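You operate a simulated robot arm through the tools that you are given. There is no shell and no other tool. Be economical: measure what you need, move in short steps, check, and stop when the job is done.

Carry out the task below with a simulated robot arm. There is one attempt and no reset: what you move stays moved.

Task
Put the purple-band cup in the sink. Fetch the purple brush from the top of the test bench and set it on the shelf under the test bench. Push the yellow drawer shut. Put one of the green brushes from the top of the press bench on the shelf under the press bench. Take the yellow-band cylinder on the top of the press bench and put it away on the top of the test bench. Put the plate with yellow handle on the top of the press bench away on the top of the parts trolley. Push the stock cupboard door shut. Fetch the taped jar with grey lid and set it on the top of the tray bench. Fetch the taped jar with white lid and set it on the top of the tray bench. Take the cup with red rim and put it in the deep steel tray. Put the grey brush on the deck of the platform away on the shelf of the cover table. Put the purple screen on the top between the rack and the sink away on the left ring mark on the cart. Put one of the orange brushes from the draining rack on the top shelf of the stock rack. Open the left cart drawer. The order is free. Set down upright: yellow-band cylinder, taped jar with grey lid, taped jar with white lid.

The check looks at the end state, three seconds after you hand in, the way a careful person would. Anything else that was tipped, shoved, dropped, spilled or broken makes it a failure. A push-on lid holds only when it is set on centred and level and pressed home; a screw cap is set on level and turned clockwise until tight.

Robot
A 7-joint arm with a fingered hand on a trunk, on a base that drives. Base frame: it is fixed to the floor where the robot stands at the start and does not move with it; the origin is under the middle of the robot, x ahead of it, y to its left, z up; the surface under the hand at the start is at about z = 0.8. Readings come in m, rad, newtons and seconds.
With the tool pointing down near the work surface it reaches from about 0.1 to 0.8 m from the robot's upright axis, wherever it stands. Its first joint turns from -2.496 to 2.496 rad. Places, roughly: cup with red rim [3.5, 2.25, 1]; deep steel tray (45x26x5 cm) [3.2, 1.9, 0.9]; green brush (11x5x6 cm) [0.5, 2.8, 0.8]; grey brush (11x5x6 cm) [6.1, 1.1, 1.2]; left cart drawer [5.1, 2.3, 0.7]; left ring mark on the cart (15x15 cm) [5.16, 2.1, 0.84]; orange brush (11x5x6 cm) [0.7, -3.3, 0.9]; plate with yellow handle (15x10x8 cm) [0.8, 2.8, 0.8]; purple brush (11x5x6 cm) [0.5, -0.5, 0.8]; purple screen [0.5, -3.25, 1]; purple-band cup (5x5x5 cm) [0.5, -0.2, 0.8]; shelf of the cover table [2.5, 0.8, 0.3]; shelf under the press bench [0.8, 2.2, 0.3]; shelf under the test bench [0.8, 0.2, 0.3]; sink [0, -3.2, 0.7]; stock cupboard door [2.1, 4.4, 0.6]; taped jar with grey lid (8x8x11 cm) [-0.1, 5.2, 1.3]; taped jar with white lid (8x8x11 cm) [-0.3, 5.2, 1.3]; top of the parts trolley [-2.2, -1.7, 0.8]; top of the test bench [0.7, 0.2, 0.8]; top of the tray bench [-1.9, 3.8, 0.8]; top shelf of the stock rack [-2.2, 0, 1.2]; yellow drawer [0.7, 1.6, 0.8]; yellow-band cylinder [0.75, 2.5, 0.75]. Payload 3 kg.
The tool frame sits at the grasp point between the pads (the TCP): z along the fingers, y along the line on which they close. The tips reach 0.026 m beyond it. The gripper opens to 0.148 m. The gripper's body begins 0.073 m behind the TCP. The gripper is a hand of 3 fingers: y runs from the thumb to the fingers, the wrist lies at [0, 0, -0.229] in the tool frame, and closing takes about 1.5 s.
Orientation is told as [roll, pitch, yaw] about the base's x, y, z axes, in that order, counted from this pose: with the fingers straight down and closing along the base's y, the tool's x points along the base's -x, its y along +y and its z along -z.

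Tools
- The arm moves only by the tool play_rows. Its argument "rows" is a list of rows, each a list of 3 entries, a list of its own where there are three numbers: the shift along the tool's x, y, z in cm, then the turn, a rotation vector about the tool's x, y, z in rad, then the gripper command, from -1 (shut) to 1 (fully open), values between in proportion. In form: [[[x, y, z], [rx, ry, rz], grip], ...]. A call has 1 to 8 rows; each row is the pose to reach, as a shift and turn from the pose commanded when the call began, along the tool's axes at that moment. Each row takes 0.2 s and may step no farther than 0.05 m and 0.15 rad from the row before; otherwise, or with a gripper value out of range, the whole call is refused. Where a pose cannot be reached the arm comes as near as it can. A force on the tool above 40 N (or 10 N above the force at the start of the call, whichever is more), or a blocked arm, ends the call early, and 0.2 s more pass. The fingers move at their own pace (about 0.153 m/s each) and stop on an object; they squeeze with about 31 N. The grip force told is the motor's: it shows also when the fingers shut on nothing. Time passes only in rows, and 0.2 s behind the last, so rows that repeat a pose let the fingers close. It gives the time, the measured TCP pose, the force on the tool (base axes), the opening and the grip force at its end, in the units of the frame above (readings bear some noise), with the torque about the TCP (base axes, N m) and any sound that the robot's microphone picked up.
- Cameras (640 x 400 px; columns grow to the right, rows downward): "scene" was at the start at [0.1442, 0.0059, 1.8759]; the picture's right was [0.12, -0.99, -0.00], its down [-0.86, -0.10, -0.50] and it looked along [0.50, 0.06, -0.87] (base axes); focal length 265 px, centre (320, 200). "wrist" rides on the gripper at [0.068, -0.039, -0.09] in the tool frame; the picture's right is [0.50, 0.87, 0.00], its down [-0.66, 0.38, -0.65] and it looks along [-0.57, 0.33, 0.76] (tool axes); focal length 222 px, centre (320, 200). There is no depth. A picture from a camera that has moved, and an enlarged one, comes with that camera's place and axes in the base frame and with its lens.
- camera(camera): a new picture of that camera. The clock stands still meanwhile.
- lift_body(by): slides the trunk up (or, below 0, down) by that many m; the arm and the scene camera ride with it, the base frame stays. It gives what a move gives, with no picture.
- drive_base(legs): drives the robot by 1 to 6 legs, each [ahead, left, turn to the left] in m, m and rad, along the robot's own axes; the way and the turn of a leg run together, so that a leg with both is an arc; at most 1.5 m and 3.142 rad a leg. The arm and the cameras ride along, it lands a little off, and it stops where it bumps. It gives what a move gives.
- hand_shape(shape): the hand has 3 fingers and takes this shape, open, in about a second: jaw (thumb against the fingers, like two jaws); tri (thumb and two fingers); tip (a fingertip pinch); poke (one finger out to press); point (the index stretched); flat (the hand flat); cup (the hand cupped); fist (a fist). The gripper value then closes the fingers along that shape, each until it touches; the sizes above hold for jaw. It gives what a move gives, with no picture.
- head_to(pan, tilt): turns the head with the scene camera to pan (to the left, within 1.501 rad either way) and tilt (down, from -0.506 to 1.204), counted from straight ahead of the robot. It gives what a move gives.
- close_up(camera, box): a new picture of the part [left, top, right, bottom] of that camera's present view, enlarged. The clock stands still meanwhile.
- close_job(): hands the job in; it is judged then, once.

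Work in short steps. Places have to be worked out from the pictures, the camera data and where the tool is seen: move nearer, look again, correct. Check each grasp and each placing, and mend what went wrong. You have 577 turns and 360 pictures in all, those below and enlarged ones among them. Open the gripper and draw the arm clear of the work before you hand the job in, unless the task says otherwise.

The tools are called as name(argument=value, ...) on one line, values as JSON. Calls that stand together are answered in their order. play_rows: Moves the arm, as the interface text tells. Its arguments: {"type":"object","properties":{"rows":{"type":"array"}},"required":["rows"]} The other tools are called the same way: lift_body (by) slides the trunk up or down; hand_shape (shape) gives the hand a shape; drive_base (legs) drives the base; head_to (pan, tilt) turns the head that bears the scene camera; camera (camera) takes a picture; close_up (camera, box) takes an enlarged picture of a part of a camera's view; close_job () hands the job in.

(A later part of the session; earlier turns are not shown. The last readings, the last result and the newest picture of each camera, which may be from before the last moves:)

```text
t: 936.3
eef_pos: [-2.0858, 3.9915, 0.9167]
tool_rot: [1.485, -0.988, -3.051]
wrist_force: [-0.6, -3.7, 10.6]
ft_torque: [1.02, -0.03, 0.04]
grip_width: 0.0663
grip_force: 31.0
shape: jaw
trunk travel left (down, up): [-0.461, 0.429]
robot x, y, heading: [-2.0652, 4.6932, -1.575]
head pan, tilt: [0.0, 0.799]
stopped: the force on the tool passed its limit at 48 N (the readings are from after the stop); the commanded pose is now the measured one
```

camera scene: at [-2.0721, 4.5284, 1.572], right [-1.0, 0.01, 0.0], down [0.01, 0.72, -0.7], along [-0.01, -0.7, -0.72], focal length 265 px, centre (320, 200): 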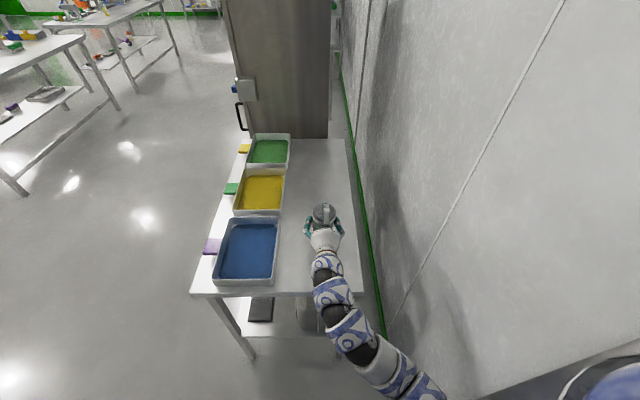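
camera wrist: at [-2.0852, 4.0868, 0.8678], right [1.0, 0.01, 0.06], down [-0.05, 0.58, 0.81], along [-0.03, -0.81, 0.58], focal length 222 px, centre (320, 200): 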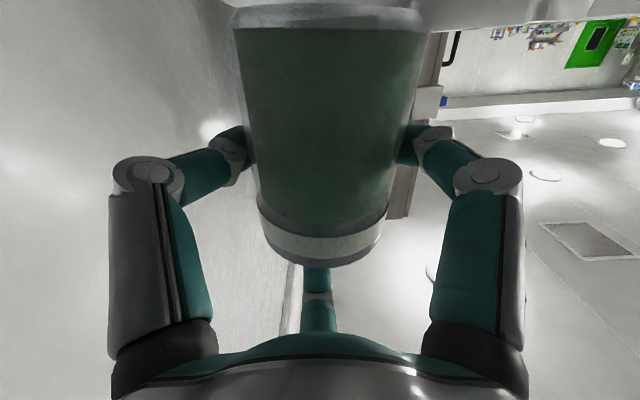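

The gripper body touches the bench edge zone behind; the jar must be set closer to the edge (y≈4.07). Raise, correct the small tilt, shift back 0.075 m and right 0.062 m.

lift_body(by=0.06)

play_rows(rows=[[[0, 0, 0], [0.026, 0.039, 0.001], -1], [[0, 0, 0], [0.026, 0.039, 0.001], -1]])

drive_base(legs=[[-0.08, -0.062, 0]])

camera(camera="scene")

```text
t: 937.3
eef_pos: [-2.0867, 3.9901, 0.9741]
tool_rot: [1.479, -0.987, -3.047]
wrist_force: [1.0, -0.4, -1.5]
ft_torque: [0.01, 0.02, 0.01]
grip_width: 0.0663
grip_force: 31.3
shape: jaw
trunk travel left (down, up): [-0.521, 0.369]
robot x, y, heading: [-2.0702, 4.6939, -1.581]
head pan, tilt: [0.0, 0.799]
```

```text
t: 937.9
eef_pos: [-2.0864, 3.9903, 0.9747]
tool_rot: [1.395, -0.981, -2.978]
wrist_force: [0.1, 0.4, -1.6]
ft_torque: [0.01, -0.01, 0.03]
grip_width: 0.0661
grip_force: 31.3
shape: jaw
trunk travel left (down, up): [-0.521, 0.369]
robot x, y, heading: [-2.0687, 4.69, -1.577]
head pan, tilt: [0.0, 0.799]
```

```text
t: 938.8
eef_pos: [-2.0967, 4.0191, 0.982]
tool_rot: [1.412, -0.977, -2.983]
wrist_force: [0.2, 0.4, -1.5]
ft_torque: [0.0, 0.0, 0.01]
grip_width: 0.0662
grip_force: 30.6
shape: jaw
trunk travel left (down, up): [-0.521, 0.369]
robot x, y, heading: [-2.0913, 4.7229, -1.574]
head pan, tilt: [0.0, 0.799]
stopped in leg 1: the robot was blocked; the commanded pose is now the measured one
```

```text
66 pictures are left
camera scene: at [-2.0879, 4.5593, 1.5903], right [-1.0, 0.01, 0.0], down [0.0, 0.72, -0.7], along [-0.01, -0.7, -0.72], focal length 265 px, centre (320, 200)
```

scene: 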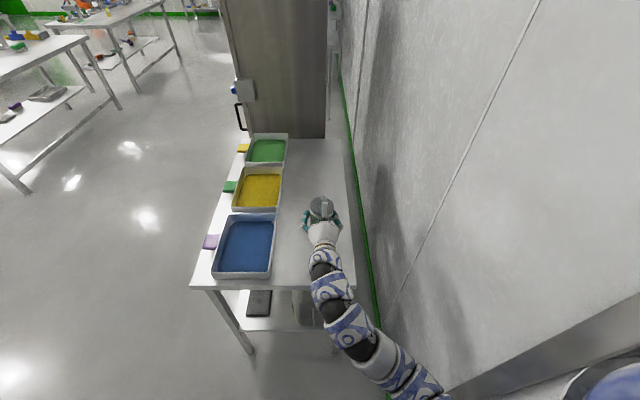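

The robot side touched the wall. Move the base left/back a little and use the arm for the sideways shift.

drive_base(legs=[[-0.055, 0.06, 0]])

play_rows(rows=[[[-2, -3.1, 0], [0, 0, 0], -1], [[-4, -6.2, 0], [0, 0, 0], -1], [[-6, -9.2, 0], [0, 0, 0], -1]])

camera(camera="scene")

camera(camera="wrist")

```text
t: 939.9
eef_pos: [-2.041, 4.0731, 0.9817]
tool_rot: [1.413, -0.974, -2.982]
wrist_force: [-0.9, 0.1, -1.7]
ft_torque: [0.0, -0.01, -0.02]
grip_width: 0.0664
grip_force: 30.9
shape: jaw
trunk travel left (down, up): [-0.521, 0.369]
robot x, y, heading: [-2.0314, 4.7742, -1.575]
head pan, tilt: [0.0, 0.799]
```

```text
t: 940.7
eef_pos: [-2.1409, 4.0693, 0.9798]
tool_rot: [1.425, -1.021, -2.987]
wrist_force: [-1.9, 0.4, -2.7]
ft_torque: [-0.09, -0.06, 0.21]
grip_width: 0.0659
grip_force: 31.0
shape: jaw
out of reach, approached as far as the arm can: row 3
trunk travel left (down, up): [-0.521, 0.369]
robot x, y, heading: [-2.0327, 4.7733, -1.575]
head pan, tilt: [0.0, 0.799]
```

```text
65 pictures are left
camera scene: at [-2.0329, 4.6122, 1.5898], right [-1.0, 0.01, 0.0], down [0.0, 0.72, -0.7], along [0.0, -0.7, -0.72], focal length 265 px, centre (320, 200)
```

scene: 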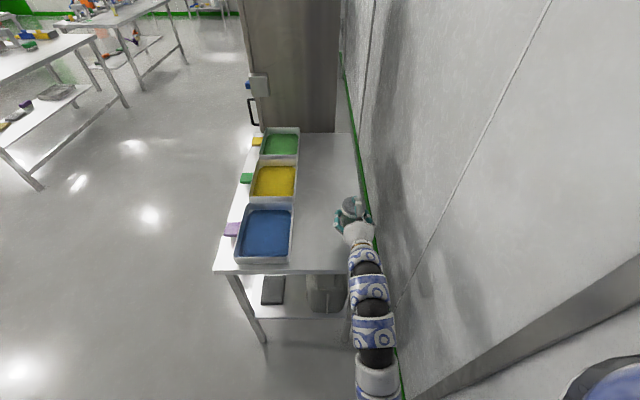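

```text
64 pictures are left
camera wrist: at [-2.141, 4.164, 0.9095], right [1.0, 0.03, 0.02], down [-0.03, 0.59, 0.8], along [0.01, -0.8, 0.59], focal length 222 px, centre (320, 200)
```

wrist: 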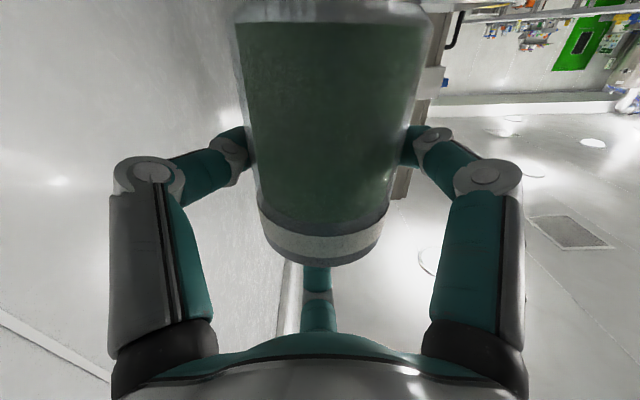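

Position good: (-2.141,4.07), inside the edges. Lower to contact.

lift_body(by=-0.09)

lift_body(by=-0.012)

lift_body(by=-0.006)

camera(camera="wrist")

```text
t: 941.6
eef_pos: [-2.1424, 4.0689, 0.9142]
tool_rot: [1.449, -0.973, -3.018]
wrist_force: [-0.8, 0.9, 16.7]
ft_torque: [2.08, -0.05, 0.02]
grip_width: 0.0657
grip_force: 30.6
shape: jaw
trunk travel left (down, up): [-0.449, 0.441]
robot x, y, heading: [-2.0288, 4.7757, -1.579]
head pan, tilt: [0.0, 0.799]
stopped: the force on the tool passed its limit at 60 N (the readings are from after the stop); the commanded pose is now the measured one
```

```text
t: 942.0
eef_pos: [-2.1426, 4.0687, 0.9153]
tool_rot: [1.468, -0.975, -3.034]
wrist_force: [-0.5, -2.7, 14.8]
ft_torque: [1.6, -0.07, 0.01]
grip_width: 0.0658
grip_force: 30.9
shape: jaw
trunk travel left (down, up): [-0.445, 0.445]
robot x, y, heading: [-2.029, 4.7764, -1.573]
head pan, tilt: [0.0, 0.799]
stopped: the force on the tool passed its limit at 50 N (the readings are from after the stop); the commanded pose is now the measured one
```

```text
t: 942.4
eef_pos: [-2.1434, 4.069, 0.9153]
tool_rot: [1.487, -0.974, -3.047]
wrist_force: [-0.1, -1.1, 13.0]
ft_torque: [1.59, 0.02, 0.01]
grip_width: 0.0656
grip_force: 31.5
shape: jaw
trunk travel left (down, up): [-0.441, 0.449]
robot x, y, heading: [-2.0307, 4.7739, -1.575]
head pan, tilt: [0.0, 0.799]
stopped: the force on the tool passed its limit at 48 N (the readings are from after the stop); the commanded pose is now the measured one
```

```text
63 pictures are left
camera wrist: at [-2.1397, 4.1626, 0.8435], right [1.0, 0.02, 0.07], down [-0.07, 0.62, 0.78], along [-0.03, -0.79, 0.62], focal length 222 px, centre (320, 200)
```

wrist: 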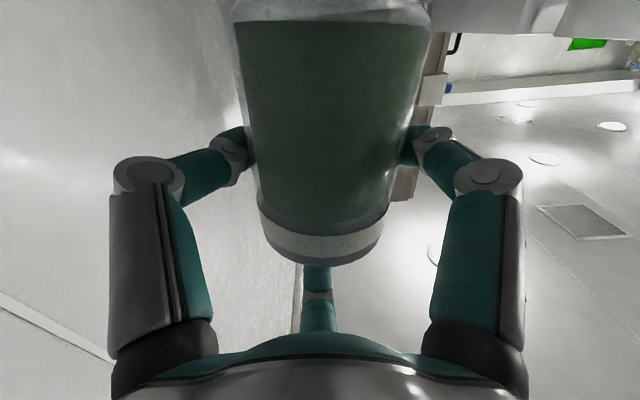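

A stub under the wrist touches the bench edge. Raise, fix the tilt, move 3.5 cm further out (jar at y≈4.105), and lower again.

lift_body(by=0.05)

play_rows(rows=[[[0, 0, 0], [0.026, 0.039, 0.001], -1], [[0, 0, 0], [0.026, 0.039, 0.001], -1]])

drive_base(legs=[[-0.036, 0, 0]])

lift_body(by=-0.065)

lift_body(by=-0.02)

```text
t: 943.3
eef_pos: [-2.1431, 4.0688, 0.9642]
tool_rot: [1.48, -0.975, -3.044]
wrist_force: [-0.6, 0.0, -2.4]
ft_torque: [0.04, 0.05, 0.03]
grip_width: 0.0656
grip_force: 31.5
shape: jaw
trunk travel left (down, up): [-0.491, 0.399]
robot x, y, heading: [-2.0312, 4.7765, -1.58]
head pan, tilt: [0.0, 0.799]
```

```text
t: 943.9
eef_pos: [-2.1435, 4.0683, 0.9641]
tool_rot: [1.48, -0.974, -3.044]
wrist_force: [-0.2, -0.4, -1.7]
ft_torque: [0.02, 0.0, 0.01]
grip_width: 0.0659
grip_force: 30.6
shape: jaw
trunk travel left (down, up): [-0.491, 0.399]
robot x, y, heading: [-2.0279, 4.7774, -1.572]
head pan, tilt: [0.0, 0.799]
```

```text
t: 944.8
eef_pos: [-2.1416, 4.1045, 0.9645]
tool_rot: [1.481, -0.976, -3.044]
wrist_force: [-0.9, 0.3, -2.3]
ft_torque: [-0.01, 0.02, 0.0]
grip_width: 0.066
grip_force: 31.3
shape: jaw
trunk travel left (down, up): [-0.491, 0.399]
robot x, y, heading: [-2.0304, 4.809, -1.576]
head pan, tilt: [0.0, 0.799]
```

```text
t: 945.8
eef_pos: [-2.1439, 4.1058, 0.9]
tool_rot: [1.484, -0.973, -3.046]
wrist_force: [0.2, -0.9, 4.9]
ft_torque: [-0.11, 0.2, 0.03]
grip_width: 0.0653
grip_force: 30.9
shape: jaw
trunk travel left (down, up): [-0.426, 0.464]
robot x, y, heading: [-2.0317, 4.8106, -1.575]
head pan, tilt: [0.0, 0.799]
```

```text
t: 946.3
eef_pos: [-2.1442, 4.1052, 0.8955]
tool_rot: [1.518, -0.977, -3.077]
wrist_force: [-3.8, -2.4, 19.3]
ft_torque: [-0.31, 0.7, 0.05]
grip_width: 0.0632
grip_force: 30.9
shape: jaw
trunk travel left (down, up): [-0.413, 0.477]
robot x, y, heading: [-2.0327, 4.8088, -1.581]
head pan, tilt: [0.0, 0.799]
stopped: the force on the tool passed its limit at 48 N (the readings are from after the stop); the commanded pose is now the measured one
```

The jar's base is on the bench (slight tilt of a few degrees). Relieve pressure, then release gently.

lift_body(by=0.008)

camera(camera="scene")

play_rows(rows=[[[0, 0, 0], [0, 0, 0], -0.25], [[0, 0, 0], [0, 0, 0], -0.1], [[0, 0, 0], [0, 0, 0], 0], [[0, 0, 0], [0, 0, 0], 0.05], [[0, 0, 0], [0, 0, 0], 0.1], [[0, 0, 0], [0, 0, 0], 0.1]])

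camera(camera="wrist")

```text
t: 946.9
eef_pos: [-2.1451, 4.1042, 0.9002]
tool_rot: [1.5, -0.976, -3.063]
wrist_force: [-0.7, 0.9, -1.1]
ft_torque: [0.02, 0.01, -0.02]
grip_width: 0.0644
grip_force: 31.1
shape: jaw
trunk travel left (down, up): [-0.421, 0.469]
robot x, y, heading: [-2.0293, 4.812, -1.579]
head pan, tilt: [0.0, 0.799]
```

```text
62 pictures are left
camera scene: at [-2.033, 4.6485, 1.4903], right [-1.0, 0.01, 0.0], down [0.0, 0.72, -0.7], along [0.0, -0.7, -0.72], focal length 265 px, centre (320, 200)
```

scene: 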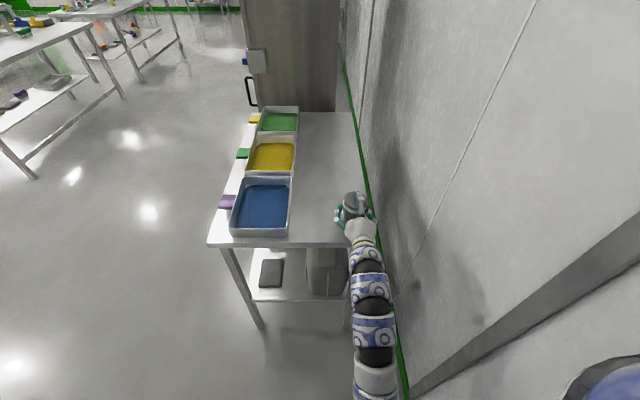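

```text
t: 948.3
eef_pos: [-2.1448, 4.1038, 0.9014]
tool_rot: [1.506, -0.975, -3.068]
wrist_force: [-0.2, -0.2, -0.3]
ft_torque: [0.03, -0.04, -0.02]
grip_width: 0.0815
grip_force: 0.2
shape: jaw
trunk travel left (down, up): [-0.421, 0.469]
robot x, y, heading: [-2.0302, 4.8087, -1.579]
head pan, tilt: [0.0, 0.799]
```

```text
61 pictures are left
camera wrist: at [-2.1406, 4.1971, 0.8274], right [1.0, 0.02, 0.07], down [-0.07, 0.63, 0.78], along [-0.03, -0.78, 0.62], focal length 222 px, centre (320, 200)
```

wrist: 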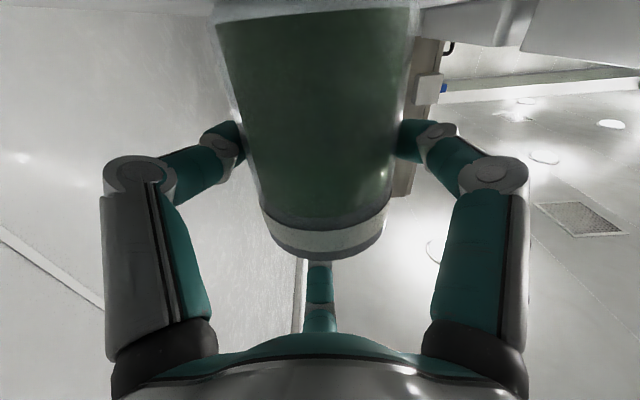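

Released. Open a bit more and withdraw straight back.

play_rows(rows=[[[0, 0, 0], [0, 0, 0], 0.25], [[0, 0, 0], [0, 0, 0], 0.3], [[0, 0, -3], [0, 0, 0], 0.3], [[0, 0, -6], [0, 0, 0], 0.3], [[0, 0, -9], [0, 0, 0], 0.3]])

camera(camera="wrist")

camera(camera="scene")

```text
t: 949.5
eef_pos: [-2.1353, 4.1133, 0.8855]
tool_rot: [1.511, -0.976, -3.072]
wrist_force: [-0.6, 0.1, 1.1]
ft_torque: [0.01, -0.02, 0.0]
grip_width: 0.0962
grip_force: 0.0
shape: jaw
out of reach, approached as far as the arm can: row 3, 4, 5
trunk travel left (down, up): [-0.421, 0.469]
robot x, y, heading: [-2.03, 4.8148, -1.578]
head pan, tilt: [0.0, 0.799]
```

```text
60 pictures are left
camera wrist: at [-2.1307, 4.2072, 0.8113], right [1.0, 0.02, 0.07], down [-0.07, 0.63, 0.78], along [-0.03, -0.78, 0.63], focal length 222 px, centre (320, 200)
```

wrist: 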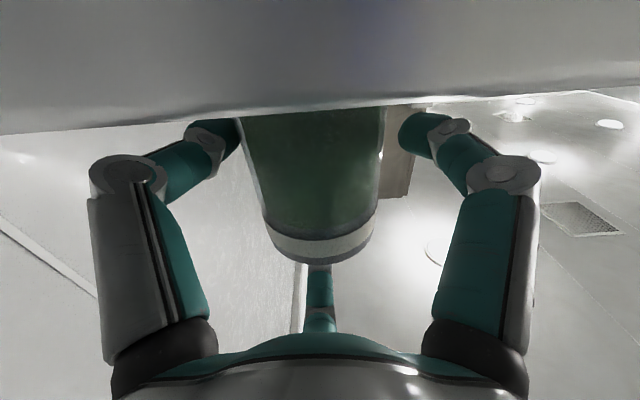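

```text
59 pictures are left
camera scene: at [-2.033, 4.6486, 1.4906], right [-1.0, 0.01, 0.0], down [0.0, 0.72, -0.7], along [0.0, -0.7, -0.72], focal length 265 px, centre (320, 200)
```

scene: 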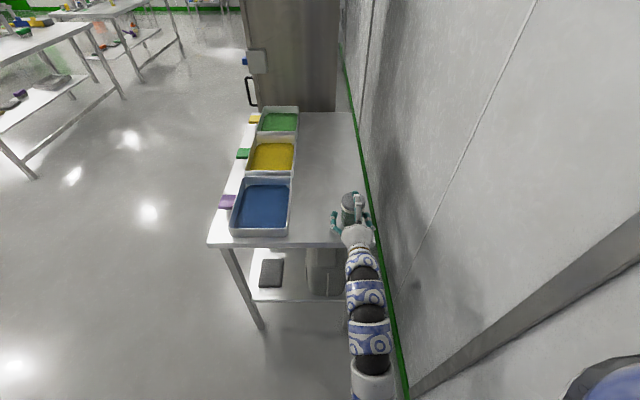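

lift_body(by=0.015)

drive_base(legs=[[-0.25, 0, 0]])

camera(camera="scene")

```text
t: 950.1
eef_pos: [-2.1333, 4.1158, 0.9004]
tool_rot: [1.51, -0.975, -3.071]
wrist_force: [0.0, -0.3, 0.0]
ft_torque: [0.0, 0.0, 0.02]
grip_width: 0.0961
grip_force: 0.0
shape: jaw
trunk travel left (down, up): [-0.436, 0.454]
robot x, y, heading: [-2.0296, 4.8141, -1.578]
head pan, tilt: [0.0, 0.799]
```

```text
t: 951.9
eef_pos: [-2.1328, 4.3651, 0.8996]
tool_rot: [1.508, -0.975, -3.068]
wrist_force: [1.1, -0.5, -0.2]
ft_torque: [0.03, 0.01, 0.02]
grip_width: 0.0959
grip_force: 0.1
shape: jaw
trunk travel left (down, up): [-0.436, 0.454]
robot x, y, heading: [-2.0288, 5.0607, -1.572]
head pan, tilt: [0.0, 0.799]
```

```text
58 pictures are left
camera scene: at [-2.0314, 4.9001, 1.5056], right [-1.0, 0.01, 0.0], down [0.0, 0.72, -0.7], along [0.0, -0.7, -0.72], focal length 265 px, centre (320, 200)
```

scene: 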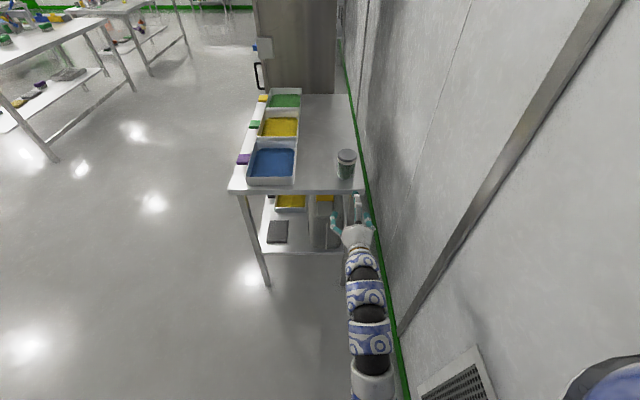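

Jar stands upright on the bench. Now go back for the white-lid jar: raise, move away and turn to face the wall shelf.

lift_body(by=0.4)

drive_base(legs=[[0, 0.95, 0], [0.9, 0, 0], [0, 0, 1.571], [0, 0, 1.571]])

play_rows(rows=[[[2, 3, 0], [0, 0, 0], 0.2], [[4, 6, 0], [0, 0, 0], 0.2], [[5.5, 8.3, 0], [0, 0, 0], 0.2]])

```text
t: 955.8
eef_pos: [-2.1322, 4.3663, 1.3009]
tool_rot: [1.509, -0.975, -3.07]
wrist_force: [-1.0, -0.1, -1.2]
ft_torque: [0.02, -0.03, 0.0]
grip_width: 0.096
grip_force: 0.1
shape: jaw
trunk travel left (down, up): [-0.836, 0.054]
robot x, y, heading: [-2.029, 5.059, -1.573]
head pan, tilt: [0.0, 0.799]
```

```text
t: 972.6
eef_pos: [-0.9741, 4.8626, 1.3]
tool_rot: [1.509, -0.976, 0.063]
wrist_force: [-0.4, 0.5, 0.0]
ft_torque: [0.02, -0.04, 0.01]
grip_width: 0.0959
grip_force: 0.0
shape: jaw
trunk travel left (down, up): [-0.836, 0.054]
robot x, y, heading: [-1.0823, 4.1705, 1.555]
head pan, tilt: [0.0, 0.799]
```

```text
t: 973.4
eef_pos: [-1.077, 4.8611, 1.3]
tool_rot: [1.508, -0.977, 0.062]
wrist_force: [0.4, 0.8, -0.2]
ft_torque: [-0.03, -0.03, 0.01]
grip_width: 0.0891
grip_force: 0.0
shape: jaw
trunk travel left (down, up): [-0.836, 0.054]
robot x, y, heading: [-1.0873, 4.1637, 1.556]
head pan, tilt: [0.0, 0.799]
```

play_rows(rows=[[[0, 0, 0], [0.026, 0.039, 0.001], 0.2], [[0, 0, 0], [0.026, 0.039, 0.001], 0.2]])

drive_base(legs=[[0, -0.79, 0.015]])

close_up(camera="scene", box=[200, 100, 440, 320])

camera(camera="wrist")

```text
t: 974.0
eef_pos: [-1.0726, 4.8604, 1.3014]
tool_rot: [1.424, -0.971, 0.133]
wrist_force: [-0.9, -0.8, -0.2]
ft_torque: [0.01, 0.01, 0.01]
grip_width: 0.0893
grip_force: 0.0
shape: jaw
trunk travel left (down, up): [-0.836, 0.054]
robot x, y, heading: [-1.0863, 4.1659, 1.554]
head pan, tilt: [0.0, 0.799]
```

```text
t: 978.3
eef_pos: [-0.2964, 4.8569, 1.301]
tool_rot: [1.425, -0.97, 0.152]
wrist_force: [-0.2, -0.7, 0.9]
ft_torque: [0.02, -0.01, 0.01]
grip_width: 0.0892
grip_force: 0.1
shape: jaw
trunk travel left (down, up): [-0.836, 0.054]
robot x, y, heading: [-0.3026, 4.1631, 1.573]
head pan, tilt: [0.0, 0.799]
```

```text
1.82 times, centred on (320, 210) of scene
camera zoom: at [-0.2981, 4.3207, 1.9056], right [1.0, 0.0, 0.0], down [0.0, -0.72, -0.7], along [0.0, 0.7, -0.72], focal length 482 px, centre (320, 182)
```

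zoom: 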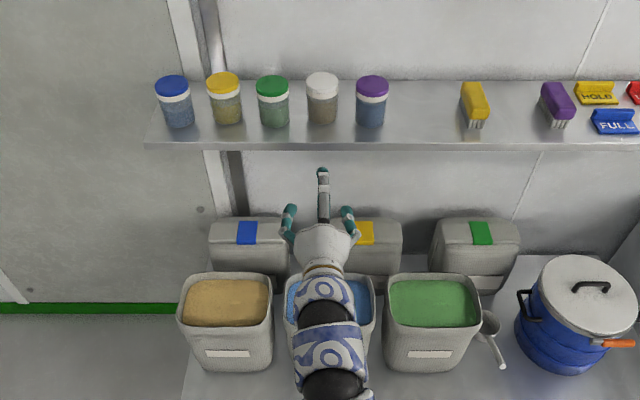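

```text
56 pictures are left
camera wrist: at [-0.3, 4.7598, 1.231], right [-1.0, -0.02, 0.07], down [0.07, -0.59, 0.81], along [0.02, 0.81, 0.59], focal length 222 px, centre (320, 200)
```

wrist: 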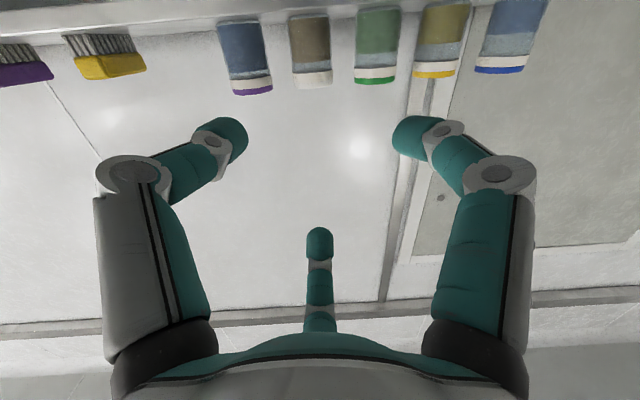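

White-lid jar at x≈-0.293. Fine-shift, lower to z≈1.275, drive in.

lift_body(by=-0.02)

drive_base(legs=[[0.24, -0.004, 0]])

camera(camera="wrist")

close_up(camera="scene", box=[240, 120, 400, 320])

```text
t: 979.0
eef_pos: [-0.2977, 4.856, 1.2808]
tool_rot: [1.426, -0.969, 0.15]
wrist_force: [-0.6, 0.0, -0.3]
ft_torque: [0.02, -0.02, -0.01]
grip_width: 0.0892
grip_force: 0.0
shape: jaw
trunk travel left (down, up): [-0.816, 0.074]
robot x, y, heading: [-0.2935, 4.1643, 1.576]
head pan, tilt: [0.0, 0.799]
```

```text
t: 980.7
eef_pos: [-0.2937, 5.0987, 1.2801]
tool_rot: [1.425, -0.969, 0.152]
wrist_force: [-0.4, 0.3, 0.8]
ft_torque: [0.02, 0.0, 0.02]
grip_width: 0.0893
grip_force: 0.1
shape: jaw
trunk travel left (down, up): [-0.816, 0.074]
robot x, y, heading: [-0.2894, 4.4032, 1.577]
head pan, tilt: [0.0, 0.799]
```

```text
55 pictures are left
camera wrist: at [-0.2959, 5.0024, 1.2105], right [-1.0, -0.02, 0.07], down [0.07, -0.59, 0.81], along [0.02, 0.81, 0.59], focal length 222 px, centre (320, 200)
```

wrist: 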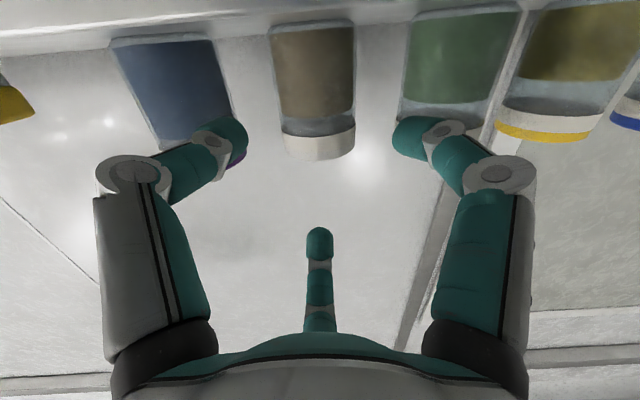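

```text
2.00 times, centred on (320, 220) of scene
camera zoom: at [-0.295, 4.5639, 1.8854], right [1.0, 0.0, 0.0], down [0.0, -0.72, -0.7], along [0.0, 0.7, -0.72], focal length 531 px, centre (320, 160)
```

zoom: 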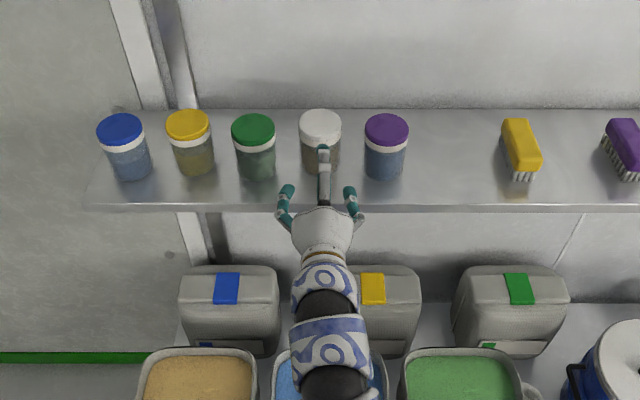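

Well centred. Advance 0.115 m and close.

drive_base(legs=[[0.118, 0, 0]])

camera(camera="wrist")

```text
t: 982.0
eef_pos: [-0.2944, 5.2188, 1.2786]
tool_rot: [1.424, -0.971, 0.151]
wrist_force: [0.1, 0.3, -0.5]
ft_torque: [0.01, 0.01, -0.01]
grip_width: 0.0892
grip_force: 0.0
shape: jaw
trunk travel left (down, up): [-0.816, 0.074]
robot x, y, heading: [-0.2959, 4.5227, 1.575]
head pan, tilt: [0.0, 0.799]
```

```text
53 pictures are left
camera wrist: at [-0.2968, 5.1212, 1.2102], right [-1.0, -0.02, 0.07], down [0.07, -0.59, 0.81], along [0.02, 0.81, 0.59], focal length 222 px, centre (320, 200)
```

wrist: 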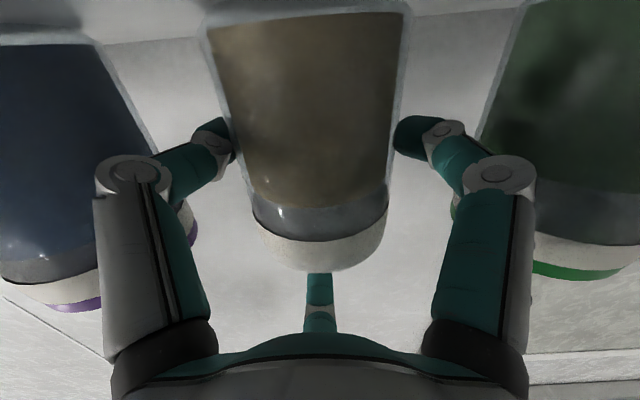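

play_rows(rows=[[[0, 0, 0], [0, 0, 0], 0.05], [[0, 0, 0], [0, 0, 0], -0.1], [[0, 0, 0], [0, 0, 0], -0.3], [[0, 0, 0], [0, 0, 0], -0.6], [[0, 0, 0], [0, 0, 0], -1], [[0, 0, 0], [0, 0, 0], -1]])

lift_body(by=0.05)

camera(camera="wrist")

```text
t: 983.4
eef_pos: [-0.2932, 5.2159, 1.2811]
tool_rot: [1.428, -0.97, 0.147]
wrist_force: [1.0, 1.6, 8.0]
ft_torque: [0.39, -0.23, -0.05]
grip_width: 0.062
grip_force: 30.6
shape: jaw
trunk travel left (down, up): [-0.816, 0.074]
robot x, y, heading: [-0.2938, 4.5233, 1.574]
head pan, tilt: [0.0, 0.799]
```

```text
t: 984.3
eef_pos: [-0.2938, 5.2162, 1.3305]
tool_rot: [1.425, -0.971, 0.151]
wrist_force: [0.6, 0.1, -1.0]
ft_torque: [0.07, -0.05, 0.02]
grip_width: 0.0414
grip_force: 30.8
shape: jaw
trunk travel left (down, up): [-0.866, 0.024]
robot x, y, heading: [-0.2947, 4.5268, 1.576]
head pan, tilt: [0.0, 0.799]
```

```text
52 pictures are left
camera wrist: at [-0.2968, 5.1198, 1.2608], right [-1.0, -0.02, 0.07], down [0.07, -0.59, 0.81], along [0.02, 0.81, 0.59], focal length 222 px, centre (320, 200)
```

wrist: 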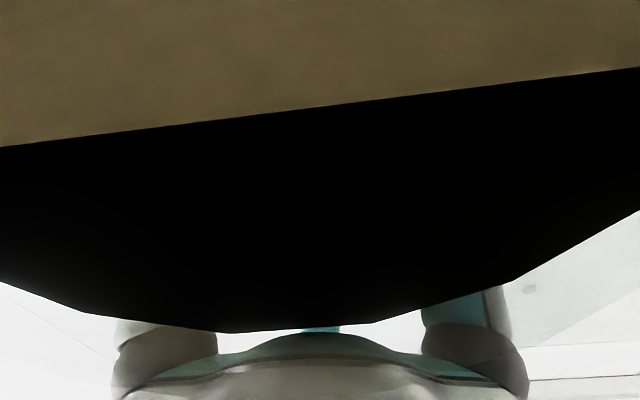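

The jar moved in the grip. Look with the scene camera before anything else.

close_up(camera="scene", box=[240, 150, 400, 300])

```text
2.67 times, centred on (320, 225) of scene
camera zoom: at [-0.2954, 4.6808, 1.9355], right [1.0, 0.0, 0.0], down [0.0, -0.72, -0.7], along [0.0, 0.7, -0.72], focal length 708 px, centre (320, 133)
```

zoom: 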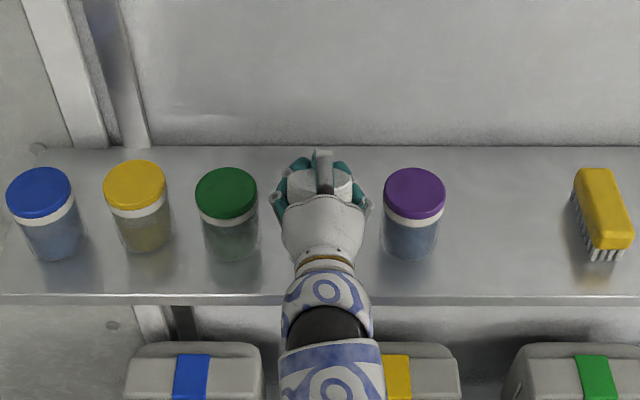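

The jar squeezed toward the palm (fingers closed past its centre) but is caged upright. I set it back on the shelf and regrasp properly.

lift_body(by=-0.042)

lift_body(by=-0.006)

lift_body(by=-0.005)

```text
t: 985.3
eef_pos: [-0.2933, 5.2164, 1.2944]
tool_rot: [1.446, -0.97, 0.129]
wrist_force: [1.3, -1.1, 14.2]
ft_torque: [-0.61, -0.04, 0.03]
grip_width: 0.0396
grip_force: 31.3
shape: jaw
trunk travel left (down, up): [-0.825, 0.065]
robot x, y, heading: [-0.292, 4.5267, 1.574]
head pan, tilt: [0.0, 0.799]
stopped: the force on the tool passed its limit at 41 N (the readings are from after the stop); the commanded pose is now the measured one
```

```text
t: 985.8
eef_pos: [-0.2931, 5.2163, 1.2949]
tool_rot: [1.467, -0.968, 0.114]
wrist_force: [0.8, -2.2, 17.8]
ft_torque: [-0.9, -0.03, 0.03]
grip_width: 0.0395
grip_force: 30.6
shape: jaw
trunk travel left (down, up): [-0.82, 0.07]
robot x, y, heading: [-0.2911, 4.5244, 1.57]
head pan, tilt: [0.0, 0.799]
stopped: the force on the tool passed its limit at 43 N (the readings are from after the stop); the commanded pose is now the measured one
```

```text
t: 986.3
eef_pos: [-0.2924, 5.2159, 1.2959]
tool_rot: [1.483, -0.969, 0.098]
wrist_force: [0.9, -4.4, 18.6]
ft_torque: [-1.04, 0.03, 0.01]
grip_width: 0.0393
grip_force: 31.1
shape: jaw
trunk travel left (down, up): [-0.815, 0.075]
robot x, y, heading: [-0.2936, 4.5187, 1.576]
head pan, tilt: [0.0, 0.799]
stopped: the force on the tool passed its limit at 43 N (the readings are from after the stop); the commanded pose is now the measured one
```

lift_body(by=0.006)

play_rows(rows=[[[0, 0, 0], [0.02, 0.03, 0.001], -1], [[0, 0, 0], [0.02, 0.03, 0.001], -1]])

close_up(camera="scene", box=[270, 170, 370, 270])

```text
t: 986.8
eef_pos: [-0.2917, 5.2174, 1.2986]
tool_rot: [1.473, -0.969, 0.107]
wrist_force: [-0.4, -0.3, -2.1]
ft_torque: [0.11, -0.01, -0.01]
grip_width: 0.0399
grip_force: 31.1
shape: jaw
trunk travel left (down, up): [-0.821, 0.069]
robot x, y, heading: [-0.2948, 4.5249, 1.576]
head pan, tilt: [0.0, 0.799]
```

```text
t: 987.4
eef_pos: [-0.293, 5.2169, 1.298]
tool_rot: [1.411, -0.963, 0.161]
wrist_force: [0.0, -1.0, -1.4]
ft_torque: [0.09, -0.01, -0.01]
grip_width: 0.04
grip_force: 30.8
shape: jaw
trunk travel left (down, up): [-0.821, 0.069]
robot x, y, heading: [-0.2939, 4.5205, 1.575]
head pan, tilt: [0.0, 0.799]
```

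```text
4.00 times, centred on (320, 220) of scene
camera zoom: at [-0.2954, 4.6808, 1.8905], right [1.0, 0.0, 0.0], down [0.0, -0.72, -0.7], along [0.0, 0.7, -0.72], focal length 1062 px, centre (320, 120)
```

zoom: 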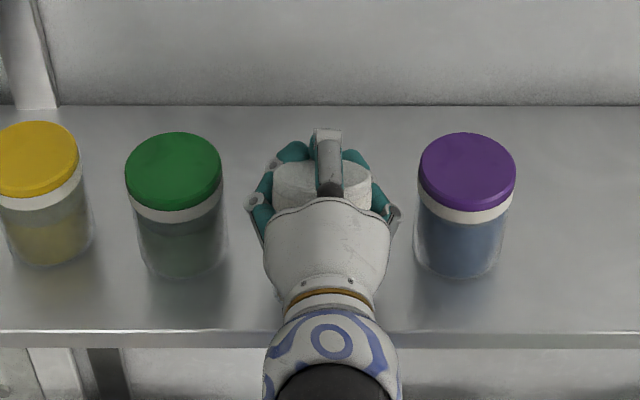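

It looks upright. Touch down and release slowly, then back off 5 cm so the fingers are centred on the jar.

lift_body(by=-0.005)

play_rows(rows=[[[0, 0, 0], [0, 0, 0], -0.3], [[0, 0, 0], [0, 0, 0], -0.15], [[0, 0, 0], [0, 0, 0], 0], [[0, 0, 0], [0, 0, 0], 0.1], [[0, 0, 0], [0, 0, 0], 0.2], [[0, 0, 0], [0, 0, 0], 0.2]])

close_up(camera="scene", box=[270, 170, 370, 270])

```text
t: 988.0
eef_pos: [-0.2923, 5.2164, 1.2943]
tool_rot: [1.415, -0.964, 0.156]
wrist_force: [0.7, 0.4, 6.1]
ft_torque: [-0.25, 0.01, -0.02]
grip_width: 0.0398
grip_force: 31.4
shape: jaw
trunk travel left (down, up): [-0.816, 0.074]
robot x, y, heading: [-0.2942, 4.5253, 1.573]
head pan, tilt: [0.0, 0.799]
```

```text
t: 989.4
eef_pos: [-0.2916, 5.2174, 1.2947]
tool_rot: [1.412, -0.963, 0.159]
wrist_force: [0.8, -0.6, -0.3]
ft_torque: [0.03, -0.01, -0.03]
grip_width: 0.0882
grip_force: 0.1
shape: jaw
trunk travel left (down, up): [-0.816, 0.074]
robot x, y, heading: [-0.2951, 4.5207, 1.572]
head pan, tilt: [0.0, 0.799]
```

```text
4.00 times, centred on (320, 220) of scene
camera zoom: at [-0.2953, 4.6805, 1.8855], right [1.0, 0.0, 0.0], down [0.0, -0.72, -0.7], along [0.0, 0.7, -0.72], focal length 1062 px, centre (320, 120)
```

zoom: 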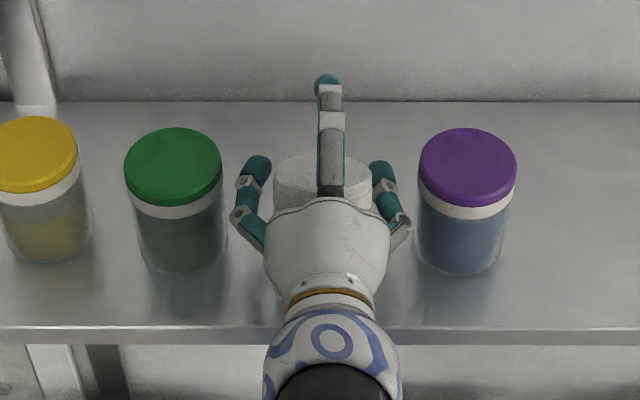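

Jar stands. Back 5 cm, lower 1.8 cm, and check with the wrist camera.

drive_base(legs=[[-0.052, 0, 0]])

lift_body(by=-0.016)

camera(camera="wrist")

close_up(camera="scene", box=[270, 170, 370, 270])

```text
t: 990.3
eef_pos: [-0.2933, 5.1636, 1.2943]
tool_rot: [1.414, -0.964, 0.158]
wrist_force: [0.9, -0.5, 1.0]
ft_torque: [-0.01, -0.04, -0.02]
grip_width: 0.0884
grip_force: 0.2
shape: jaw
trunk travel left (down, up): [-0.816, 0.074]
robot x, y, heading: [-0.2918, 4.4717, 1.574]
head pan, tilt: [0.0, 0.799]
```

```text
t: 990.9
eef_pos: [-0.2925, 5.1645, 1.2771]
tool_rot: [1.413, -0.962, 0.157]
wrist_force: [-0.4, -0.6, -0.5]
ft_torque: [0.01, 0.0, 0.01]
grip_width: 0.088
grip_force: 0.0
shape: jaw
trunk travel left (down, up): [-0.8, 0.09]
robot x, y, heading: [-0.2927, 4.4701, 1.57]
head pan, tilt: [0.0, 0.799]
```

```text
48 pictures are left
camera wrist: at [-0.2957, 5.0677, 1.209], right [-1.0, -0.02, 0.08], down [0.07, -0.58, 0.81], along [0.03, 0.81, 0.58], focal length 222 px, centre (320, 200)
```

wrist: 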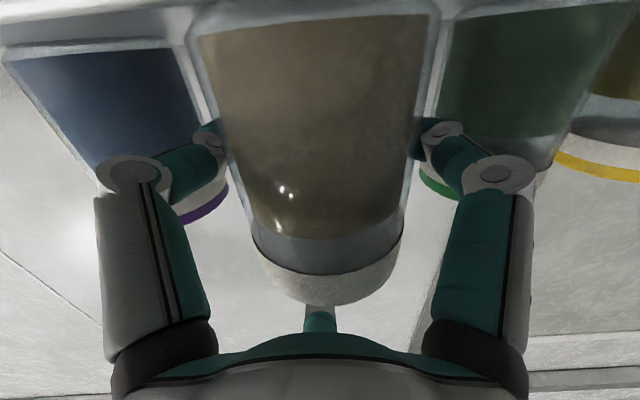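

```text
4.00 times, centred on (320, 220) of scene
camera zoom: at [-0.2954, 4.6287, 1.8694], right [1.0, 0.0, 0.0], down [0.0, -0.72, -0.7], along [0.0, 0.7, -0.72], focal length 1062 px, centre (320, 120)
```

zoom: 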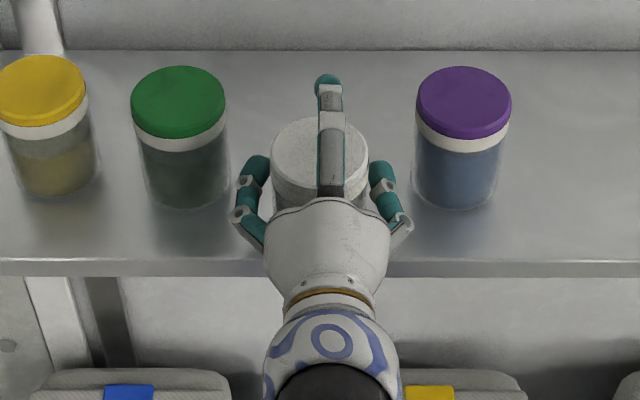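

The jar is still 2.6 cm toward the palm; back off that much more, then close and check the width.

drive_base(legs=[[-0.026, 0, 0]])

play_rows(rows=[[[0, 0, 0], [0, 0, 0], 0.05], [[0, 0, 0], [0, 0, 0], -0.1], [[0, 0, 0], [0, 0, 0], -0.3], [[0, 0, 0], [0, 0, 0], -0.6], [[0, 0, 0], [0, 0, 0], -1], [[0, 0, 0], [0, 0, 0], -1]])

camera(camera="wrist")

```text
t: 991.8
eef_pos: [-0.2927, 5.1374, 1.2783]
tool_rot: [1.414, -0.966, 0.156]
wrist_force: [0.8, 0.4, 1.1]
ft_torque: [-0.04, 0.0, -0.03]
grip_width: 0.088
grip_force: 0.1
shape: jaw
trunk travel left (down, up): [-0.8, 0.09]
robot x, y, heading: [-0.2909, 4.4435, 1.576]
head pan, tilt: [0.0, 0.799]
```

```text
t: 993.1
eef_pos: [-0.2921, 5.1382, 1.278]
tool_rot: [1.411, -0.963, 0.16]
wrist_force: [1.4, 0.1, 5.0]
ft_torque: [0.03, -0.18, -0.02]
grip_width: 0.0676
grip_force: 30.9
shape: jaw
trunk travel left (down, up): [-0.8, 0.09]
robot x, y, heading: [-0.2946, 4.4478, 1.574]
head pan, tilt: [0.0, 0.799]
```

```text
46 pictures are left
camera wrist: at [-0.2955, 5.0415, 1.2093], right [-1.0, -0.02, 0.08], down [0.07, -0.58, 0.81], along [0.03, 0.81, 0.58], focal length 222 px, centre (320, 200)
```

wrist: 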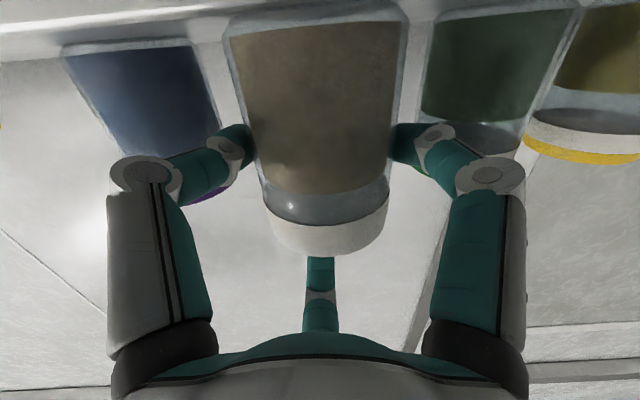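

Width 0.0676 as with the first jar. Lift and check.

lift_body(by=0.04)

drive_base(legs=[[-0.35, 0, 0]])

camera(camera="wrist")

```text
t: 994.0
eef_pos: [-0.2909, 5.1398, 1.3176]
tool_rot: [1.41, -0.963, 0.158]
wrist_force: [0.1, 0.5, -1.8]
ft_torque: [-0.01, 0.01, 0.01]
grip_width: 0.0675
grip_force: 31.2
shape: jaw
trunk travel left (down, up): [-0.84, 0.05]
robot x, y, heading: [-0.2944, 4.4449, 1.576]
head pan, tilt: [0.0, 0.799]
```

```text
t: 996.2
eef_pos: [-0.2914, 4.7881, 1.3183]
tool_rot: [1.411, -0.963, 0.157]
wrist_force: [0.0, 0.1, -1.3]
ft_torque: [-0.03, -0.01, 0.02]
grip_width: 0.0674
grip_force: 31.2
shape: jaw
trunk travel left (down, up): [-0.84, 0.05]
robot x, y, heading: [-0.2949, 4.0961, 1.569]
head pan, tilt: [0.0, 0.799]
```

```text
45 pictures are left
camera wrist: at [-0.2944, 4.6912, 1.2494], right [-1.0, -0.02, 0.08], down [0.07, -0.58, 0.81], along [0.03, 0.81, 0.58], focal length 222 px, centre (320, 200)
```

wrist: 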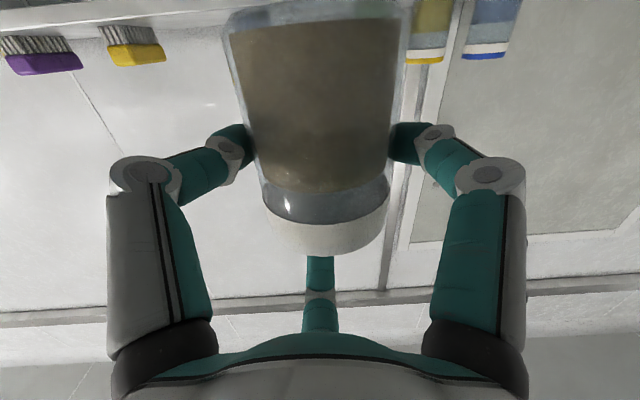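

White-lid jar held well. Drive to the tray bench's north end again.

drive_base(legs=[[0, 0.75, 0], [0, 0, 1.571], [0, 0, 1.571], [-0.7, 0, 0]])

drive_base(legs=[[0, -0.93, 0]])

camera(camera="scene")

```text
t: 1011.4
eef_pos: [-1.0429, 4.098, 1.3183]
tool_rot: [1.411, -0.964, -2.993]
wrist_force: [0.5, -0.1, -1.7]
ft_torque: [0.03, 0.03, 0.0]
grip_width: 0.0666
grip_force: 31.0
shape: jaw
trunk travel left (down, up): [-0.84, 0.05]
robot x, y, heading: [-1.0337, 4.7961, -1.581]
head pan, tilt: [0.0, 0.799]
```

```text
t: 1016.2
eef_pos: [-1.9716, 4.1052, 1.3181]
tool_rot: [1.409, -0.963, -2.991]
wrist_force: [0.2, -0.7, -1.1]
ft_torque: [0.03, 0.04, 0.03]
grip_width: 0.0664
grip_force: 31.2
shape: jaw
trunk travel left (down, up): [-0.84, 0.05]
robot x, y, heading: [-1.9652, 4.8007, -1.577]
head pan, tilt: [0.0, 0.799]
```

```text
44 pictures are left
camera scene: at [-1.9688, 4.6371, 1.9095], right [-1.0, 0.01, 0.0], down [0.0, 0.72, -0.7], along [0.0, -0.7, -0.72], focal length 265 px, centre (320, 200)
```

scene: 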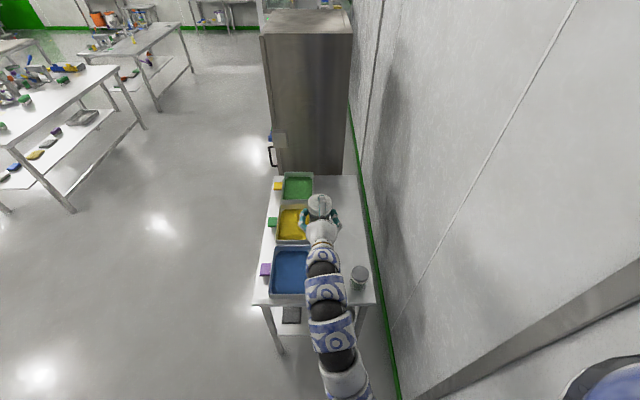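

Gap between the tray and the first jar is centred at x≈-2.017. Shift right 4.5 cm and lower.

drive_base(legs=[[0, -0.046, 0]])

lift_body(by=-0.36)

camera(camera="scene")

```text
t: 1017.2
eef_pos: [-2.0191, 4.1047, 1.3175]
tool_rot: [1.408, -0.962, -2.992]
wrist_force: [0.4, -0.4, -1.2]
ft_torque: [0.04, 0.01, 0.06]
grip_width: 0.0665
grip_force: 31.3
shape: jaw
trunk travel left (down, up): [-0.84, 0.05]
robot x, y, heading: [-2.007, 4.8011, -1.579]
head pan, tilt: [0.0, 0.799]
```

```text
t: 1020.7
eef_pos: [-2.0183, 4.105, 0.9569]
tool_rot: [1.412, -0.964, -2.992]
wrist_force: [-0.2, -0.5, -0.8]
ft_torque: [0.03, 0.01, -0.01]
grip_width: 0.0667
grip_force: 31.5
shape: jaw
trunk travel left (down, up): [-0.48, 0.41]
robot x, y, heading: [-2.0123, 4.7988, -1.576]
head pan, tilt: [0.0, 0.799]
```

```text
43 pictures are left
camera scene: at [-2.0145, 4.6375, 1.5495], right [-1.0, 0.01, 0.0], down [0.01, 0.72, -0.7], along [0.0, -0.7, -0.72], focal length 265 px, centre (320, 200)
```

scene: 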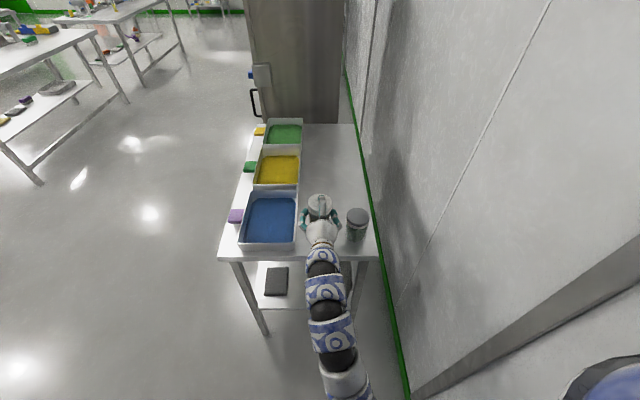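

lift_body(by=-0.04)

lift_body(by=-0.01)

lift_body(by=-0.006)

```text
t: 1021.5
eef_pos: [-2.0187, 4.105, 0.9172]
tool_rot: [1.41, -0.964, -2.99]
wrist_force: [-0.2, -0.4, -1.8]
ft_torque: [0.06, 0.04, -0.01]
grip_width: 0.0667
grip_force: 31.0
shape: jaw
trunk travel left (down, up): [-0.44, 0.45]
robot x, y, heading: [-2.0106, 4.8019, -1.575]
head pan, tilt: [0.0, 0.799]
```

```text
t: 1022.1
eef_pos: [-2.0184, 4.1046, 0.9063]
tool_rot: [1.41, -0.964, -2.991]
wrist_force: [0.1, 0.4, -1.6]
ft_torque: [0.04, 0.02, 0.02]
grip_width: 0.0666
grip_force: 30.5
shape: jaw
trunk travel left (down, up): [-0.43, 0.46]
robot x, y, heading: [-2.0133, 4.7959, -1.584]
head pan, tilt: [0.0, 0.799]
```

```text
t: 1022.6
eef_pos: [-2.0191, 4.1044, 0.9013]
tool_rot: [1.411, -0.964, -2.99]
wrist_force: [0.3, 0.5, -0.7]
ft_torque: [0.04, 0.04, -0.03]
grip_width: 0.0665
grip_force: 31.1
shape: jaw
trunk travel left (down, up): [-0.424, 0.466]
robot x, y, heading: [-2.0119, 4.8027, -1.578]
head pan, tilt: [0.0, 0.799]
```

lift_body(by=-0.007)

lift_body(by=-0.006)

lift_body(by=-0.006)

```text
t: 1023.2
eef_pos: [-2.0184, 4.1057, 0.8966]
tool_rot: [1.422, -0.964, -3.001]
wrist_force: [-2.3, -4.3, 23.8]
ft_torque: [-0.46, 0.77, 0.06]
grip_width: 0.065
grip_force: 30.6
shape: jaw
trunk travel left (down, up): [-0.417, 0.473]
robot x, y, heading: [-2.0112, 4.8006, -1.58]
head pan, tilt: [0.0, 0.799]
```

```text
t: 1023.6
eef_pos: [-2.0194, 4.1058, 0.8977]
tool_rot: [1.436, -0.968, -3.014]
wrist_force: [-2.9, 0.6, 19.4]
ft_torque: [-0.29, 0.75, -0.06]
grip_width: 0.0644
grip_force: 31.0
shape: jaw
trunk travel left (down, up): [-0.413, 0.477]
robot x, y, heading: [-2.01, 4.801, -1.579]
head pan, tilt: [0.0, 0.799]
stopped: the force on the tool passed its limit at 44 N (the readings are from after the stop); the commanded pose is now the measured one
```

```text
t: 1024.1
eef_pos: [-2.0197, 4.1056, 0.8947]
tool_rot: [1.455, -0.967, -3.03]
wrist_force: [-2.1, 1.7, 21.0]
ft_torque: [-0.26, 0.7, -0.05]
grip_width: 0.0641
grip_force: 31.5
shape: jaw
trunk travel left (down, up): [-0.408, 0.482]
robot x, y, heading: [-2.0118, 4.8007, -1.581]
head pan, tilt: [0.0, 0.799]
stopped: the force on the tool passed its limit at 43 N (the readings are from after the stop); the commanded pose is now the measured one
```

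Contact. Relieve and release gently.

lift_body(by=0.007)

play_rows(rows=[[[0, 0, 0], [0, 0, 0], -0.25], [[0, 0, 0], [0, 0, 0], -0.1], [[0, 0, 0], [0, 0, 0], 0], [[0, 0, 0], [0, 0, 0], 0.05], [[0, 0, 0], [0, 0, 0], 0.15], [[0, 0, 0], [0, 0, 0], 0.2]])

camera(camera="wrist")

```text
t: 1024.7
eef_pos: [-2.0204, 4.1049, 0.8983]
tool_rot: [1.441, -0.965, -3.017]
wrist_force: [0.5, 0.8, 2.0]
ft_torque: [0.04, 0.14, -0.02]
grip_width: 0.0649
grip_force: 30.8
shape: jaw
trunk travel left (down, up): [-0.415, 0.475]
robot x, y, heading: [-2.012, 4.8009, -1.577]
head pan, tilt: [0.0, 0.799]
```

```text
t: 1026.1
eef_pos: [-2.0204, 4.104, 0.9005]
tool_rot: [1.44, -0.967, -3.019]
wrist_force: [0.8, 0.4, -0.1]
ft_torque: [0.0, 0.01, 0.04]
grip_width: 0.0882
grip_force: 0.0
shape: jaw
trunk travel left (down, up): [-0.415, 0.475]
robot x, y, heading: [-2.014, 4.801, -1.577]
head pan, tilt: [0.0, 0.799]
```

```text
42 pictures are left
camera wrist: at [-2.0155, 4.2003, 0.8299], right [1.0, 0.01, 0.08], down [-0.07, 0.6, 0.8], along [-0.04, -0.8, 0.59], focal length 222 px, centre (320, 200)
```

wrist: 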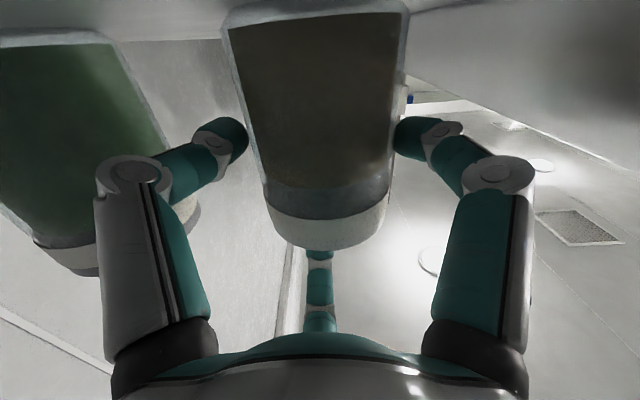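

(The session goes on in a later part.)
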